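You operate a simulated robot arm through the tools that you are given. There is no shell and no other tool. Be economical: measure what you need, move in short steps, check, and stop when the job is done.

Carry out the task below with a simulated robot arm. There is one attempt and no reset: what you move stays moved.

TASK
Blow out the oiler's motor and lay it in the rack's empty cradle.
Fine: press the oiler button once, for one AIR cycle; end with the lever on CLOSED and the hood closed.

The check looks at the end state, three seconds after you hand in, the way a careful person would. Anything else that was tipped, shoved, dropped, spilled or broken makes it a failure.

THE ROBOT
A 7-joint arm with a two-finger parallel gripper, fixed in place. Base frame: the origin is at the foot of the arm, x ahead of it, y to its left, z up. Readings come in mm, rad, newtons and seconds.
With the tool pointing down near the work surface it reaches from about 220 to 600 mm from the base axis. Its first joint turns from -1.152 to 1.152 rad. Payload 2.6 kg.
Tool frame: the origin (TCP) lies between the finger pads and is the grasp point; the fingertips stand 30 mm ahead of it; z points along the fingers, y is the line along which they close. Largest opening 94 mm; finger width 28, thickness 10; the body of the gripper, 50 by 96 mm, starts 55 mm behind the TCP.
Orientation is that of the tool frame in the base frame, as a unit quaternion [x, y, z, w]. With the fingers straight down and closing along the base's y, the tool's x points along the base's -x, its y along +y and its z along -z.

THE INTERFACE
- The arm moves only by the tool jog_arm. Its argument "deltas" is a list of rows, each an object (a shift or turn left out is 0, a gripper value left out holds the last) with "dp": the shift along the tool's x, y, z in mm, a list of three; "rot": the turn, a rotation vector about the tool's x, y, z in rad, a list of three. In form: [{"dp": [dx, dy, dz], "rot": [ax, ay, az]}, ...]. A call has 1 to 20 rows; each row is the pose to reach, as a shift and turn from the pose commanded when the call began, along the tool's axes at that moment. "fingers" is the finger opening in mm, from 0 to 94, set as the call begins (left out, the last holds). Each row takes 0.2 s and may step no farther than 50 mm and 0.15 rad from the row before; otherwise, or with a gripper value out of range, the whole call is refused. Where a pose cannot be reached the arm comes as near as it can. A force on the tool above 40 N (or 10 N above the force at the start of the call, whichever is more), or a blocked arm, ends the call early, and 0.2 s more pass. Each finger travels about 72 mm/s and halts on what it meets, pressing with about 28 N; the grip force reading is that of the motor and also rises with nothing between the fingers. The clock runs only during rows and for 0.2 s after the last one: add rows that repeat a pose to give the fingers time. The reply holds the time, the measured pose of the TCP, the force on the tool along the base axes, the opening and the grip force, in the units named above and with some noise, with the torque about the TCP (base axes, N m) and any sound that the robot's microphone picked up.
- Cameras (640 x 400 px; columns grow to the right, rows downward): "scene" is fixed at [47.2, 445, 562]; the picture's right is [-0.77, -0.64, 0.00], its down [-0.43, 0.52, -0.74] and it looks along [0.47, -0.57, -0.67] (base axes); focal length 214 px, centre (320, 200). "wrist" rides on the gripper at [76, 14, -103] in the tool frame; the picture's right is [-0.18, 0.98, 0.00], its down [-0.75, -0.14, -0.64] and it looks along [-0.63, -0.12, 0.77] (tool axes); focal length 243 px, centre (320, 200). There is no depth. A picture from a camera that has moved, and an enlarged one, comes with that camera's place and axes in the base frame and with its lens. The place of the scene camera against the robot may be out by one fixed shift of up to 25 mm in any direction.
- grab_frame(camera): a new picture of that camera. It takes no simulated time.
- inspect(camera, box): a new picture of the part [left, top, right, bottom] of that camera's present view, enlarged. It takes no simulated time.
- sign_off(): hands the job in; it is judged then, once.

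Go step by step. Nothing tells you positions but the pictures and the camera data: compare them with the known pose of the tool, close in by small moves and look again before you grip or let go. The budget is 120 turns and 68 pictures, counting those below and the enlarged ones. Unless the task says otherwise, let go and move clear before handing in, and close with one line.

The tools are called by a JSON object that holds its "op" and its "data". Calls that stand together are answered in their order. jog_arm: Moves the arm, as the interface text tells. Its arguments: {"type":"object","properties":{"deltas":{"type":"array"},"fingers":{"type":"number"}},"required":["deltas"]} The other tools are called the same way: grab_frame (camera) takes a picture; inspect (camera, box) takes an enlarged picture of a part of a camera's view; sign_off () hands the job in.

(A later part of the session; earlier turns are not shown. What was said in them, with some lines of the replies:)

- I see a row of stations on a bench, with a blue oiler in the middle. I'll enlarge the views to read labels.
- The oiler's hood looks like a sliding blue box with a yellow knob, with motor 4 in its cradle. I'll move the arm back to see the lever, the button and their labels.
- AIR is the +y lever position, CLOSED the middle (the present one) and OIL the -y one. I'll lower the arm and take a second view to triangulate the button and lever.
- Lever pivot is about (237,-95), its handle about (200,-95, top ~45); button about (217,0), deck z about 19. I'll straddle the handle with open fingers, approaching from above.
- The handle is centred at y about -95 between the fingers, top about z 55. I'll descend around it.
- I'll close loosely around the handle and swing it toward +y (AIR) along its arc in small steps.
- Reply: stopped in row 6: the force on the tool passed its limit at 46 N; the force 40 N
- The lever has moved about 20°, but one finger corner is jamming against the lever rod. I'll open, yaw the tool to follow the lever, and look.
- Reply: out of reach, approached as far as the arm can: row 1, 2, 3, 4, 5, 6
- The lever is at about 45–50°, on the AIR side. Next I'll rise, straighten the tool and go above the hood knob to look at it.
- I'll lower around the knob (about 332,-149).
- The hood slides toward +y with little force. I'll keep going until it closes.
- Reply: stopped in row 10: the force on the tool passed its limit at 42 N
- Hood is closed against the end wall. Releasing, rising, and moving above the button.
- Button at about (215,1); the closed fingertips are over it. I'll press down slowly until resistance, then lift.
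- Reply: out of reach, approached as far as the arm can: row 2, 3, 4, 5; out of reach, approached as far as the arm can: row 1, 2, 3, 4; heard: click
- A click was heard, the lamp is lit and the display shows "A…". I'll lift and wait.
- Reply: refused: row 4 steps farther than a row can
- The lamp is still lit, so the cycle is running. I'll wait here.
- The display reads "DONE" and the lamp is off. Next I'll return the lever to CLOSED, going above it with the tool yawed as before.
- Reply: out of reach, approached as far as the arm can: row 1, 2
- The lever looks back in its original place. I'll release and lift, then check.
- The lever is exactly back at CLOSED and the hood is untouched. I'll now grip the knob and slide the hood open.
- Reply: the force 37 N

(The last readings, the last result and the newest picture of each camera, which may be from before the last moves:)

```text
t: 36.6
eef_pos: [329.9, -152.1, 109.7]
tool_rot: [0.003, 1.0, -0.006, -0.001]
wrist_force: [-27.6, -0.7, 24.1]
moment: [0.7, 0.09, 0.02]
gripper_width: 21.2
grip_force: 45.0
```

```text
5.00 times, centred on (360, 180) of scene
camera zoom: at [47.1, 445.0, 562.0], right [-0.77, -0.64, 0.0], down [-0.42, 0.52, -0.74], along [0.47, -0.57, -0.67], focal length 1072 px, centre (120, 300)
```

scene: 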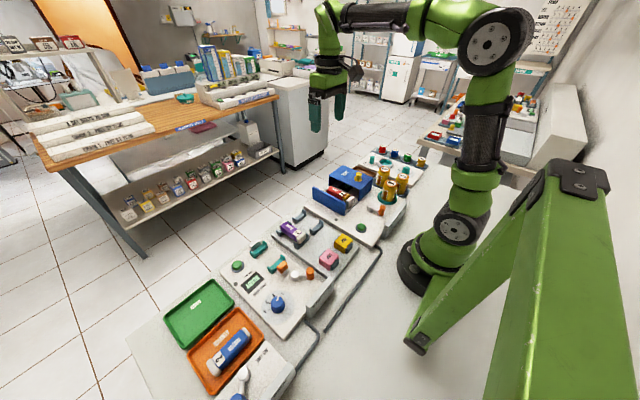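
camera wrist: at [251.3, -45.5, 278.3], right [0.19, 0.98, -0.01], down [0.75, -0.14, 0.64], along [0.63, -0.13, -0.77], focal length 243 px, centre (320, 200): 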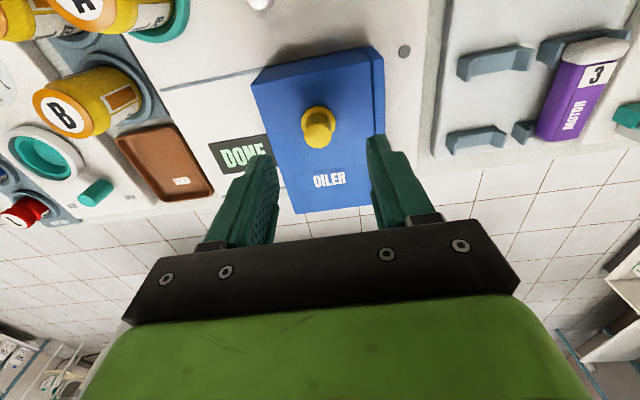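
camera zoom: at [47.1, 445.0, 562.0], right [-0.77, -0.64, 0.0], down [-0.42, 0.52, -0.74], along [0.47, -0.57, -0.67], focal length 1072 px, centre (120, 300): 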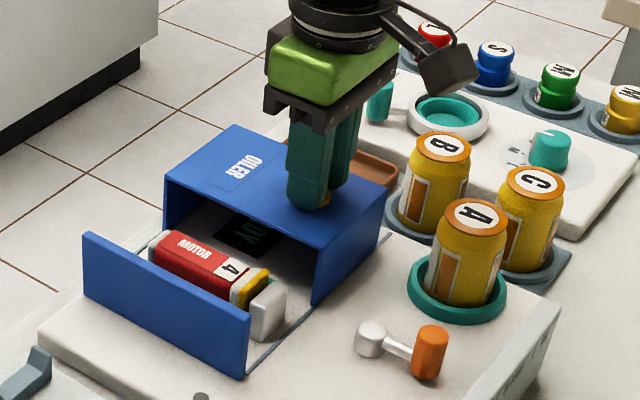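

The hood is open again and motor 4 is exposed. I'll release the knob and move above the motor.

{"op": "jog_arm", "data": {"deltas": [{"dp": [0, 0, 0]}, {"dp": [0, 0, 0]}, {"dp": [0, 0, -30]}, {"dp": [0, 0, -60]}, {"dp": [-5, 40, -60]}, {"dp": [-20, 86, -60]}, {"dp": [-20, 86, -60]}], "fingers": 56}}

{"op": "grab_frame", "data": {"camera": "wrist"}}

```text
t: 38.2
eef_pos: [350.7, -66.3, 171.8]
tool_rot: [0.002, 1.0, -0.006, 0.001]
wrist_force: [0.2, 0.1, -0.2]
moment: [-0.01, 0.01, -0.01]
gripper_width: 56.0
grip_force: 0.0
```

```text
24 pictures are left
camera wrist: at [272.9, -50.8, 273.8], right [0.19, 0.98, -0.01], down [0.75, -0.14, 0.64], along [0.63, -0.13, -0.77], focal length 243 px, centre (320, 200)
```

wrist: 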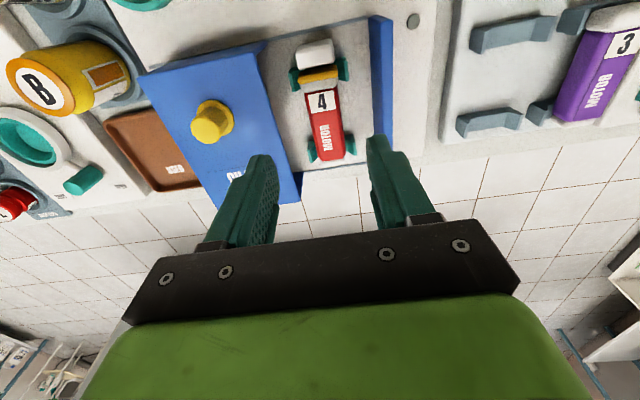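

{"op": "inspect", "data": {"camera": "wrist", "box": [250, 20, 410, 180]}}

{"op": "inspect", "data": {"camera": "wrist", "box": [440, 0, 640, 150]}}

```text
2.50 times, centred on (330, 100) of wrist
camera zoom: at [272.9, -50.8, 273.8], right [0.19, 0.98, -0.01], down [0.75, -0.14, 0.64], along [0.63, -0.13, -0.77], focal length 606 px, centre (295, 450)
```

zoom: 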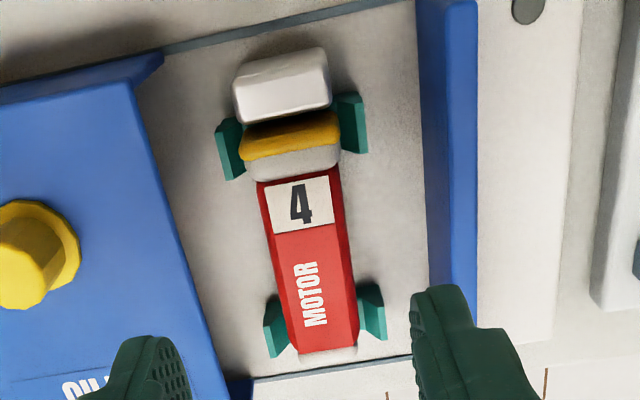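

```text
2.67 times, centred on (540, 75) of wrist
camera zoom: at [272.9, -50.8, 273.8], right [0.19, 0.98, -0.01], down [0.75, -0.14, 0.64], along [0.63, -0.13, -0.77], focal length 647 px, centre (-267, 533)
```

zoom: 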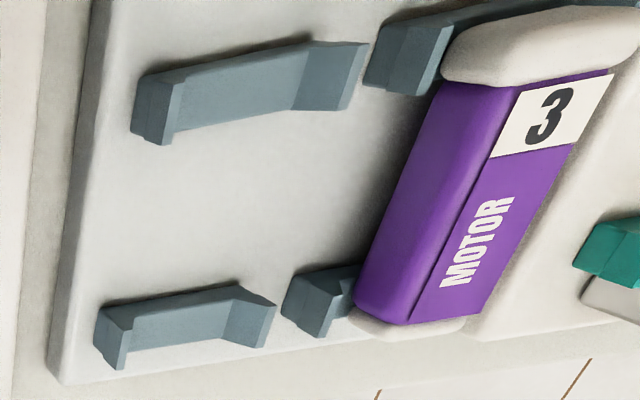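

Motor 4 is at about (350,-64), roughly 26 mm wide, top z 57. I'll descend with the fingers at 42 mm over the red body, staying clear of the hood and wall.

{"op": "jog_arm", "data": {"deltas": [{"dp": [-4, 2, 40]}, {"dp": [-4, 2, 70]}, {"dp": [-4, 2, 80]}, {"dp": [-4, 2, 80]}], "fingers": 42}}

{"op": "grab_frame", "data": {"camera": "wrist"}}

{"op": "inspect", "data": {"camera": "scene", "box": [300, 140, 400, 220]}}

```text
t: 39.2
eef_pos: [355.1, -64.0, 91.4]
tool_rot: [0.002, 1.0, -0.007, 0.001]
wrist_force: [0.6, -0.5, 0.0]
moment: [-0.01, 0.01, -0.02]
gripper_width: 42.1
grip_force: 0.1
```

```text
21 pictures are left
camera wrist: at [276.8, -48.6, 193.2], right [0.19, 0.98, -0.01], down [0.75, -0.14, 0.64], along [0.63, -0.13, -0.77], focal length 243 px, centre (320, 200)
```

wrist: 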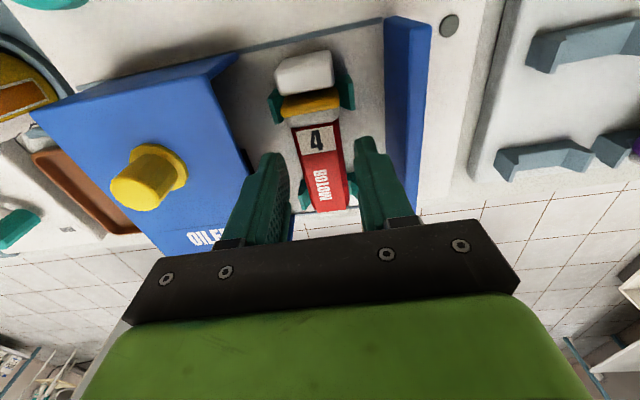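

```text
5.00 times, centred on (350, 180) of scene
camera zoom: at [47.2, 445.0, 562.0], right [-0.77, -0.64, 0.0], down [-0.43, 0.52, -0.74], along [0.47, -0.57, -0.67], focal length 1072 px, centre (170, 300)
```

zoom: 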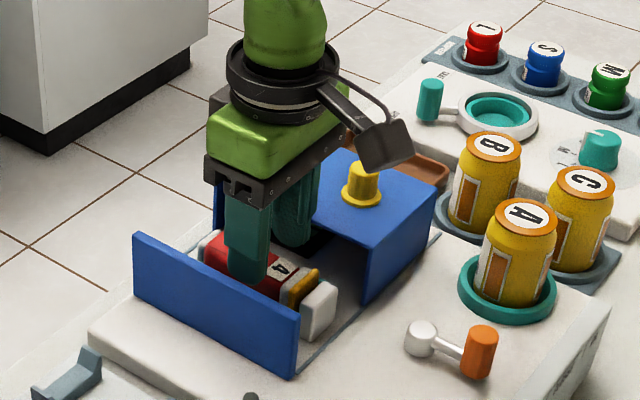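

{"op": "jog_arm", "data": {"deltas": [{"dp": [0, 0, 12]}, {"dp": [0, 0, 24]}, {"dp": [0, 0, 33]}, {"dp": [0, 0, 33]}]}}

{"op": "jog_arm", "data": {"deltas": [{"dp": [0, 0, 0]}, {"dp": [0, 0, 0]}, {"dp": [0, 0, 0]}], "fingers": 15}}

{"op": "grab_frame", "data": {"camera": "wrist"}}

```text
t: 40.2
eef_pos: [355.0, -63.7, 58.1]
tool_rot: [0.002, 1.0, -0.006, 0.0]
wrist_force: [0.3, -1.1, 0.0]
moment: [-0.02, -0.01, -0.01]
gripper_width: 41.9
grip_force: 0.0
```

```text
t: 41.0
eef_pos: [355.5, -64.6, 59.5]
tool_rot: [0.001, 1.0, -0.006, 0.0]
wrist_force: [-0.2, 0.2, -0.2]
moment: [-0.02, -0.03, 0.0]
gripper_width: 33.8
grip_force: 27.8
```

```text
19 pictures are left
camera wrist: at [277.2, -48.5, 160.2], right [0.19, 0.98, -0.01], down [0.75, -0.14, 0.64], along [0.63, -0.13, -0.77], focal length 243 px, centre (320, 200)
```

wrist: 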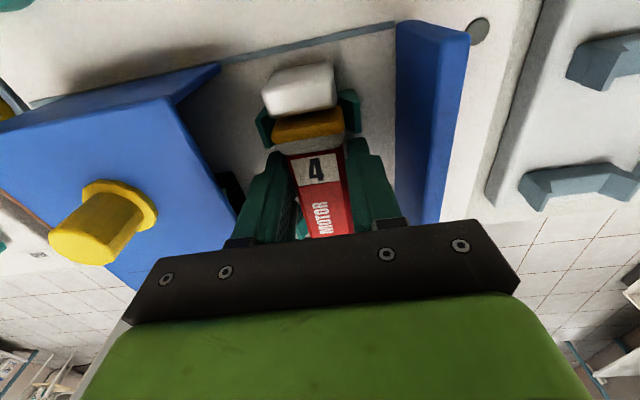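

Motor gripped at 33.8 mm. I'll lift straight up and carry it above the empty cradle.

{"op": "jog_arm", "data": {"deltas": [{"dp": [0, 0, -10]}, {"dp": [0, 0, -30]}, {"dp": [0, 0, -60]}, {"dp": [0, 0, -90]}, {"dp": [0, 0, -90]}]}}

{"op": "jog_arm", "data": {"deltas": [{"dp": [0, 30, 0]}, {"dp": [0, 65, 0]}, {"dp": [0, 100, 0]}, {"dp": [0, 135, 0]}, {"dp": [-1, 160.5, 0]}, {"dp": [-1, 160.5, 0]}]}}

{"op": "grab_frame", "data": {"camera": "wrist"}}

{"op": "inspect", "data": {"camera": "scene", "box": [250, 170, 390, 280]}}

```text
t: 42.2
eef_pos: [354.0, -63.0, 148.2]
tool_rot: [0.001, 1.0, -0.006, -0.001]
wrist_force: [0.4, 0.4, -1.0]
moment: [-0.02, -0.01, -0.02]
gripper_width: 33.7
grip_force: 28.5
```

```text
t: 43.6
eef_pos: [356.8, 98.6, 146.4]
tool_rot: [0.0, 1.0, -0.006, 0.0]
wrist_force: [1.3, -0.5, -1.1]
moment: [0.01, 0.01, 0.02]
gripper_width: 33.6
grip_force: 28.2
```

```text
18 pictures are left
camera wrist: at [278.8, 113.4, 247.9], right [0.19, 0.98, -0.01], down [0.75, -0.14, 0.64], along [0.63, -0.13, -0.77], focal length 243 px, centre (320, 200)
```

wrist: 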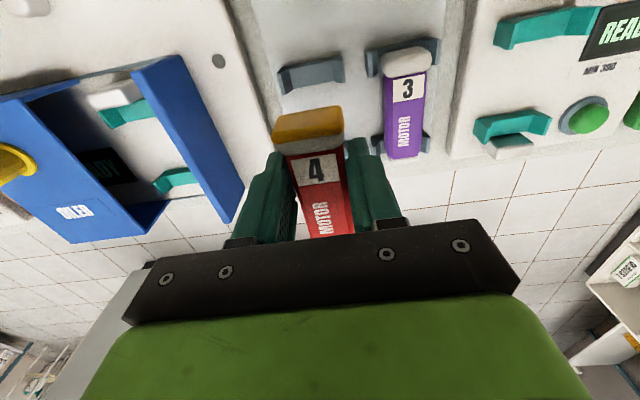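

```text
3.64 times, centred on (320, 225) of scene
camera zoom: at [47.2, 445.0, 562.0], right [-0.77, -0.64, 0.0], down [-0.43, 0.52, -0.74], along [0.47, -0.57, -0.67], focal length 780 px, centre (320, 109)
```

zoom: 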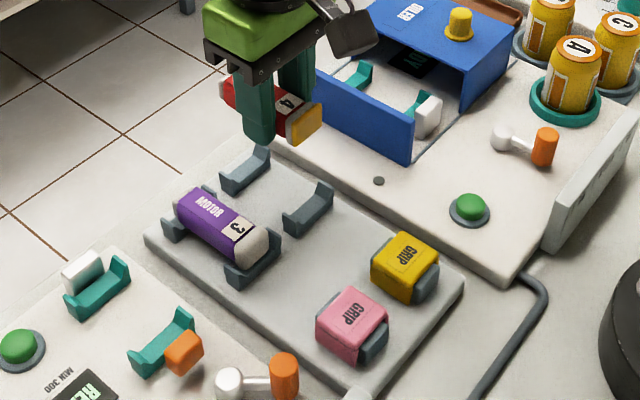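

The motor's red/yellow body is in the gripper (the white block was part of the oiler). The cradle line is at y about 95; I'll shift over it and lower partway to check.

{"op": "jog_arm", "data": {"deltas": [{"dp": [1.5, -3.6, 0]}, {"dp": [1.5, -3.6, 20]}, {"dp": [1.5, -3.6, 45]}, {"dp": [1.5, -3.6, 45]}]}}

{"op": "grab_frame", "data": {"camera": "wrist"}}

{"op": "inspect", "data": {"camera": "scene", "box": [270, 190, 340, 250]}}

```text
t: 44.6
eef_pos: [353.6, 93.0, 101.9]
tool_rot: [0.002, 1.0, -0.005, -0.001]
wrist_force: [-0.2, 0.3, -1.3]
moment: [-0.01, 0.0, -0.01]
gripper_width: 33.7
grip_force: 28.3
```

```text
16 pictures are left
camera wrist: at [276.1, 109.1, 203.9], right [0.19, 0.98, -0.01], down [0.75, -0.14, 0.64], along [0.63, -0.13, -0.77], focal length 243 px, centre (320, 200)
```

wrist: 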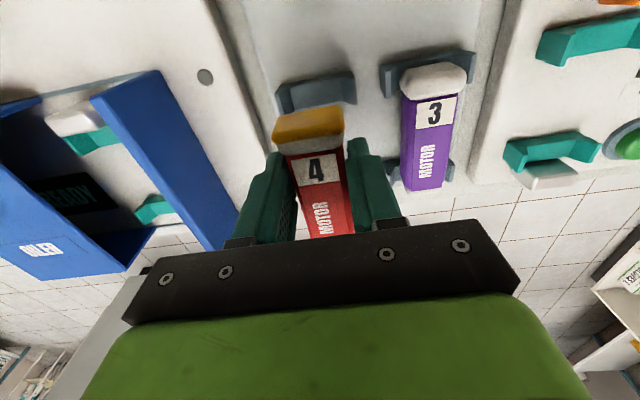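

```text
6.67 times, centred on (305, 220) of scene
camera zoom: at [47.2, 445.0, 562.0], right [-0.77, -0.64, 0.0], down [-0.43, 0.52, -0.74], along [0.47, -0.57, -0.67], focal length 1430 px, centre (420, 67)
```

zoom: 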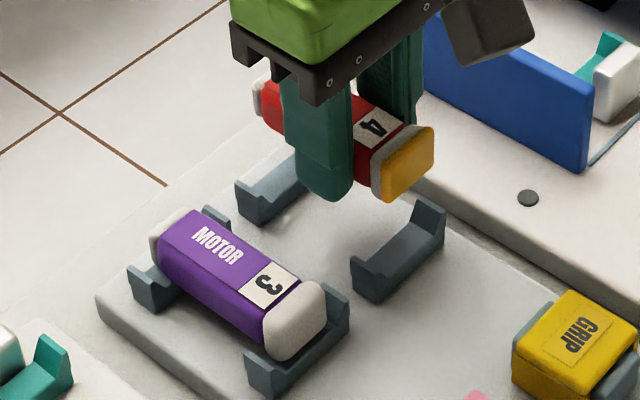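

Aligned to about 1.5 mm; I'll nudge +y and lower, with small steps near contact.

{"op": "jog_arm", "data": {"deltas": [{"dp": [0, 1.5, 15]}, {"dp": [0, 1.5, 30]}, {"dp": [0, 1.5, 33]}, {"dp": [0, 1.5, 35]}]}}

{"op": "inspect", "data": {"camera": "scene", "box": [270, 190, 340, 250]}}

{"op": "grab_frame", "data": {"camera": "wrist"}}

```text
t: 45.6
eef_pos: [354.6, 93.5, 65.7]
tool_rot: [0.001, 1.0, -0.005, 0.0]
wrist_force: [-0.4, -0.2, -1.3]
moment: [0.0, 0.02, 0.01]
gripper_width: 33.7
grip_force: 28.2
```

```text
6.67 times, centred on (305, 220) of scene
camera zoom: at [47.2, 445.0, 562.0], right [-0.77, -0.64, 0.0], down [-0.43, 0.52, -0.74], along [0.47, -0.57, -0.67], focal length 1430 px, centre (420, 67)
```

zoom: 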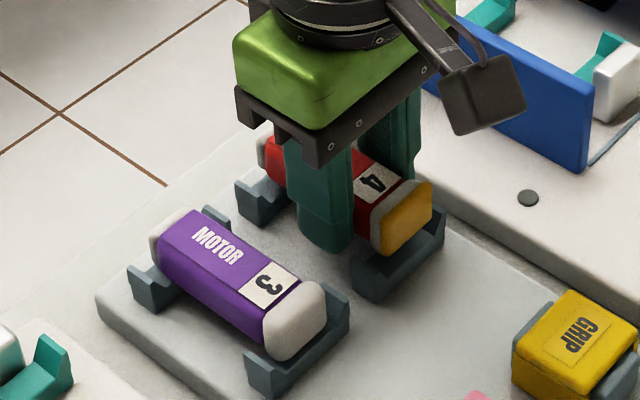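

```text
13 pictures are left
camera wrist: at [276.7, 109.8, 168.0], right [0.19, 0.98, -0.01], down [0.75, -0.14, 0.64], along [0.63, -0.13, -0.77], focal length 243 px, centre (320, 200)
```

wrist: 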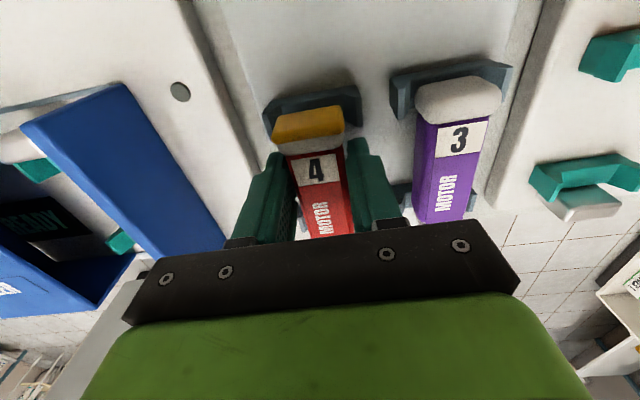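

Position looks right; I'll nudge +1 mm in y and lower gently until it seats.

{"op": "jog_arm", "data": {"deltas": [{"dp": [0, 1.2, 1]}, {"dp": [0, 1.2, 2.5]}, {"dp": [0, 1.2, 4]}, {"dp": [0, 1.2, 5]}]}}

```text
t: 46.6
eef_pos: [354.2, 96.7, 61.0]
tool_rot: [0.001, 1.0, -0.006, 0.0]
wrist_force: [0.5, 0.3, -0.6]
moment: [0.0, -0.01, -0.01]
gripper_width: 34.0
grip_force: 28.0
```

{"op": "jog_arm", "data": {"deltas": [{"dp": [0, -0.5, 1]}, {"dp": [0, -0.5, 2]}, {"dp": [0, -0.5, 2.5]}]}}

{"op": "inspect", "data": {"camera": "scene", "box": [270, 190, 340, 250]}}

{"op": "inspect", "data": {"camera": "wrist", "box": [230, 40, 530, 230]}}

```text
t: 47.4
eef_pos: [353.7, 94.5, 58.3]
tool_rot: [0.001, 1.0, -0.007, 0.0]
wrist_force: [0.8, -0.1, -0.4]
moment: [0.02, 0.01, -0.02]
gripper_width: 34.0
grip_force: 27.9
```

```text
6.67 times, centred on (305, 220) of scene
camera zoom: at [47.2, 445.0, 562.0], right [-0.77, -0.64, 0.0], down [-0.43, 0.52, -0.74], along [0.47, -0.57, -0.67], focal length 1430 px, centre (420, 67)
```

zoom: 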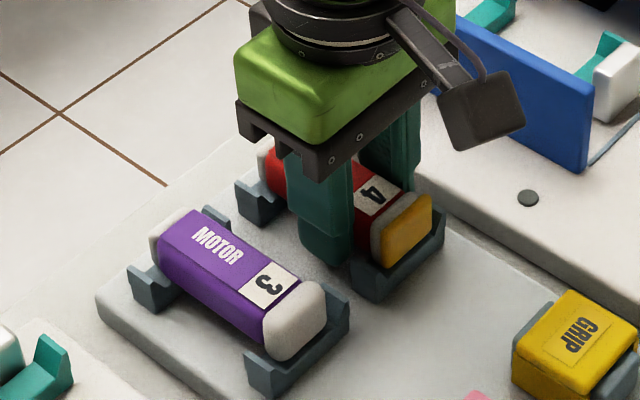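

```text
2.11 times, centred on (380, 135) of wrist
camera zoom: at [276.4, 110.4, 160.3], right [0.19, 0.98, -0.01], down [0.75, -0.14, 0.64], along [0.63, -0.13, -0.77], focal length 511 px, centre (194, 337)
```

zoom: 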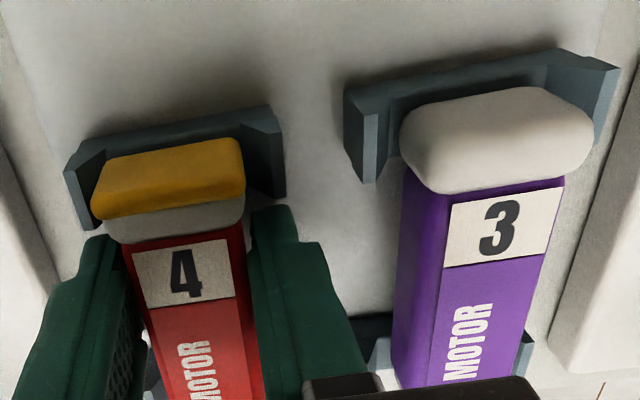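

{"op": "jog_arm", "data": {"deltas": [{"dp": [0, 0, 0.7]}, {"dp": [0, 0, 1.4]}]}}

{"op": "jog_arm", "data": {"deltas": [{"dp": [0, 0, 0.7]}, {"dp": [0, 0, 1.4]}]}}

```text
t: 48.0
eef_pos: [354.8, 95.6, 56.6]
tool_rot: [0.002, 1.0, -0.005, 0.002]
wrist_force: [-7.4, -2.4, 23.1]
moment: [0.03, 0.04, -0.01]
gripper_width: 33.9
grip_force: 28.4
```

```text
t: 48.6
eef_pos: [354.9, 94.0, 54.5]
tool_rot: [0.001, 1.0, -0.005, 0.002]
wrist_force: [-2.8, -1.4, 25.5]
moment: [-0.01, 0.0, -0.05]
gripper_width: 33.8
grip_force: 27.7
```

Contact is felt. I'll check seating before release.

{"op": "inspect", "data": {"camera": "scene", "box": [285, 200, 330, 240]}}

{"op": "inspect", "data": {"camera": "wrist", "box": [230, 40, 530, 230]}}

```text
10.00 times, centred on (308, 220) of scene
camera zoom: at [47.1, 444.9, 562.1], right [-0.77, -0.64, 0.0], down [-0.42, 0.52, -0.74], along [0.47, -0.57, -0.67], focal length 2145 px, centre (445, 0)
```

zoom: 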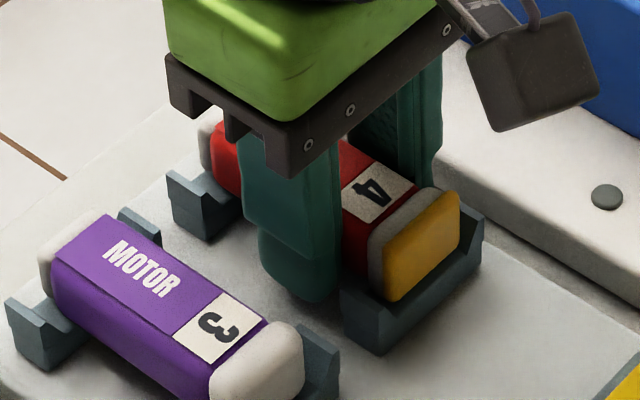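

```text
2.11 times, centred on (380, 135) of wrist
camera zoom: at [277.6, 110.5, 157.8], right [0.19, 0.98, -0.01], down [0.75, -0.14, 0.65], along [0.63, -0.13, -0.76], focal length 511 px, centre (194, 337)
```

zoom: 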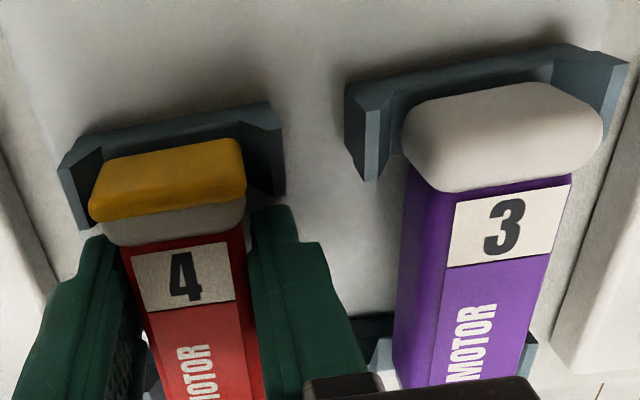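

The motor is seated between the prongs at both cradles, like motor 3. I'll release and lift straight up.

{"op": "jog_arm", "data": {"deltas": [{"dp": [0, 0, -1]}, {"dp": [0, 0, -1]}, {"dp": [0, 0, -1]}, {"dp": [0, 0, -25]}, {"dp": [0, 0, -60]}, {"dp": [0, 0, -100]}, {"dp": [0, 0, -110]}], "fingers": 44}}

{"op": "inspect", "data": {"camera": "scene", "box": [270, 150, 390, 250]}}

```text
t: 50.2
eef_pos: [354.6, 95.0, 164.6]
tool_rot: [0.0, 1.0, -0.007, 0.0]
wrist_force: [-0.2, 0.2, 0.8]
moment: [0.01, 0.01, -0.01]
gripper_width: 44.0
grip_force: 0.1
```

```text
4.00 times, centred on (330, 200) of scene
camera zoom: at [47.2, 445.0, 562.0], right [-0.77, -0.64, 0.0], down [-0.43, 0.52, -0.74], along [0.47, -0.57, -0.67], focal length 858 px, centre (280, 200)
```

zoom: 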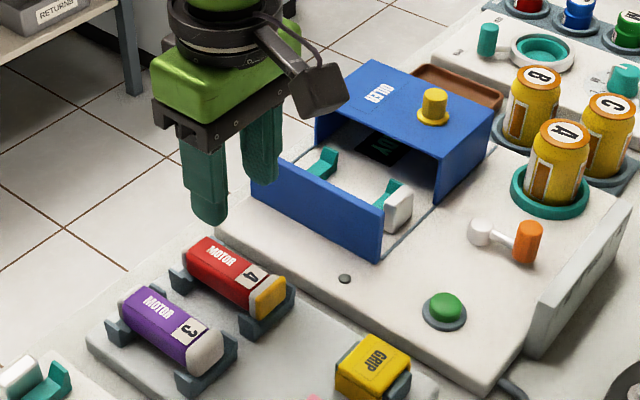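

Motor 4 rests level in the rack. Now back to the hood knob (about 330,-151) to close the hood.

{"op": "jog_arm", "data": {"deltas": [{"dp": [4, -40, -5]}, {"dp": [8, -80, -5]}, {"dp": [12, -120, -5]}, {"dp": [16, -160, -5]}, {"dp": [20, -200, -5]}, {"dp": [24, -245, -5]}, {"dp": [24, -245, -5]}], "fingers": 56}}

{"op": "jog_arm", "data": {"deltas": [{"dp": [0, 0, 25]}, {"dp": [0, 0, 40]}, {"dp": [0, 0, 40]}]}}

{"op": "grab_frame", "data": {"camera": "wrist"}}

```text
t: 51.8
eef_pos: [328.9, -149.2, 171.1]
tool_rot: [0.001, 1.0, -0.005, 0.0]
wrist_force: [0.2, -0.2, 0.7]
moment: [-0.01, 0.01, -0.01]
gripper_width: 55.9
grip_force: 0.0
```

```text
t: 52.6
eef_pos: [329.5, -148.4, 131.3]
tool_rot: [0.0, 1.0, -0.006, 0.0]
wrist_force: [-0.5, -0.1, 0.6]
moment: [-0.02, -0.01, -0.02]
gripper_width: 56.0
grip_force: 0.0
```

```text
7 pictures are left
camera wrist: at [251.8, -133.5, 233.3], right [0.19, 0.98, -0.01], down [0.75, -0.14, 0.64], along [0.63, -0.13, -0.77], focal length 243 px, centre (320, 200)
```

wrist: 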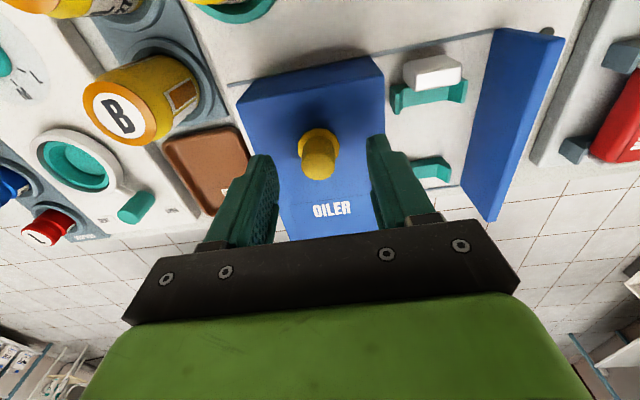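

Knob is between the fingers. Lower, grip, and slide the hood closed.

{"op": "jog_arm", "data": {"deltas": [{"dp": [-1, 0, 12]}, {"dp": [-1, 0, 20]}, {"dp": [-1, 0, 20]}]}}

{"op": "jog_arm", "data": {"deltas": [{"dp": [0, 0, 0]}, {"dp": [0, 0, 0]}, {"dp": [0, 0, 0]}, {"dp": [0, 8, 0]}, {"dp": [0, 16, 0]}, {"dp": [0, 24, 0]}, {"dp": [0, 32, 0]}, {"dp": [0, 40, 0]}, {"dp": [0, 48, 0]}, {"dp": [0, 56, 0]}, {"dp": [0, 64, 0]}, {"dp": [0, 71, 0]}, {"dp": [0, 77, 0]}, {"dp": [0, 82, 0]}, {"dp": [0, 87, 0]}, {"dp": [0, 91, 0]}], "fingers": 10}}

{"op": "inspect", "data": {"camera": "scene", "box": [310, 140, 410, 220]}}

```text
t: 53.4
eef_pos: [330.4, -150.2, 112.0]
tool_rot: [0.002, 1.0, -0.005, 0.0]
wrist_force: [-0.4, 0.7, -0.1]
moment: [0.0, -0.02, 0.0]
gripper_width: 55.7
grip_force: 0.0
```

```text
t: 56.9
eef_pos: [331.3, -64.4, 112.6]
tool_rot: [0.005, 1.0, -0.009, 0.0]
wrist_force: [0.8, -4.6, 0.8]
moment: [0.8, 0.12, 0.1]
gripper_width: 21.4
grip_force: 45.5
stopped in row 16: the force on the tool passed its limit at 42 N (the readings are from after the stop); the commanded pose is now the measured one
```

```text
5.00 times, centred on (360, 180) of scene
camera zoom: at [47.2, 445.0, 562.0], right [-0.77, -0.64, 0.0], down [-0.43, 0.52, -0.74], along [0.47, -0.57, -0.67], focal length 1072 px, centre (120, 300)
```

zoom: 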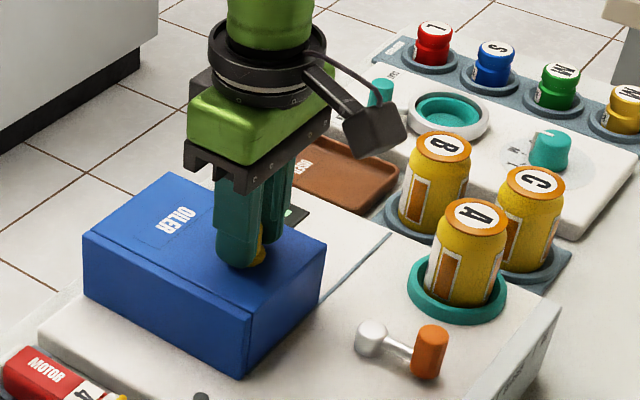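

The hood is closed against the wall. Release, lift clear and take a last look.

{"op": "jog_arm", "data": {"deltas": [{"dp": [0, 0, 0]}, {"dp": [0, 0, 0]}, {"dp": [0, 0, -30]}, {"dp": [0, 0, -70]}, {"dp": [0, 0, -110]}, {"dp": [0, 0, -150]}, {"dp": [0, 0, -150]}], "fingers": 56}}

{"op": "inspect", "data": {"camera": "scene", "box": [250, 130, 430, 270]}}

{"op": "grab_frame", "data": {"camera": "wrist"}}

```text
t: 58.5
eef_pos: [330.7, -59.0, 262.8]
tool_rot: [0.006, 1.0, -0.009, 0.001]
wrist_force: [0.0, -0.7, -0.1]
moment: [-0.01, -0.02, 0.03]
gripper_width: 56.1
grip_force: 0.1
```

```text
2.86 times, centred on (340, 200) of scene
camera zoom: at [47.2, 445.0, 562.0], right [-0.77, -0.64, 0.0], down [-0.43, 0.52, -0.74], along [0.47, -0.57, -0.67], focal length 613 px, centre (263, 200)
```

zoom: 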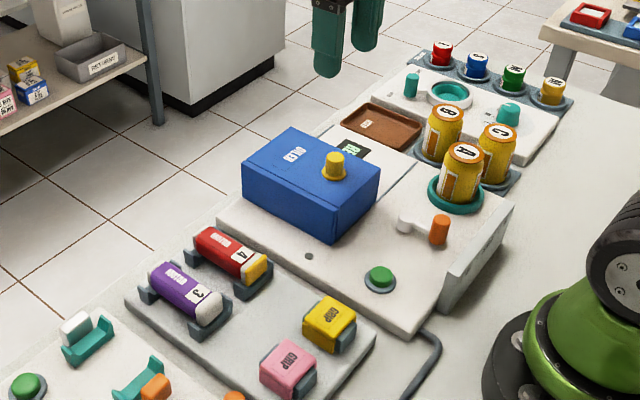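

```text
4 pictures are left
camera wrist: at [253.2, -42.5, 364.6], right [0.19, 0.98, -0.02], down [0.75, -0.14, 0.64], along [0.63, -0.14, -0.76], focal length 243 px, centre (320, 200)
```

wrist: 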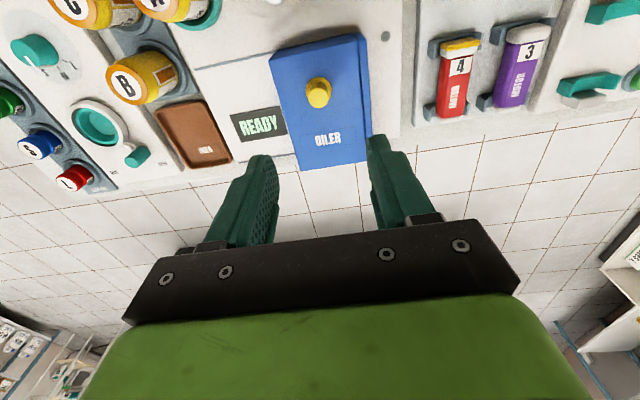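

Motor 4 lies in the rack cradle, the hood is closed, the lever is on CLOSED, and the display reads READY with the arm clear. Handing in.

{"op": "sign_off", "data": {}}

```text
The job is handed in.
```

I blew out motor 4 with a single AIR cycle and laid it in the rack's empty cradle. The lever is back on CLOSED, the hood is closed, and nothing else looked disturbed in the last pictures.
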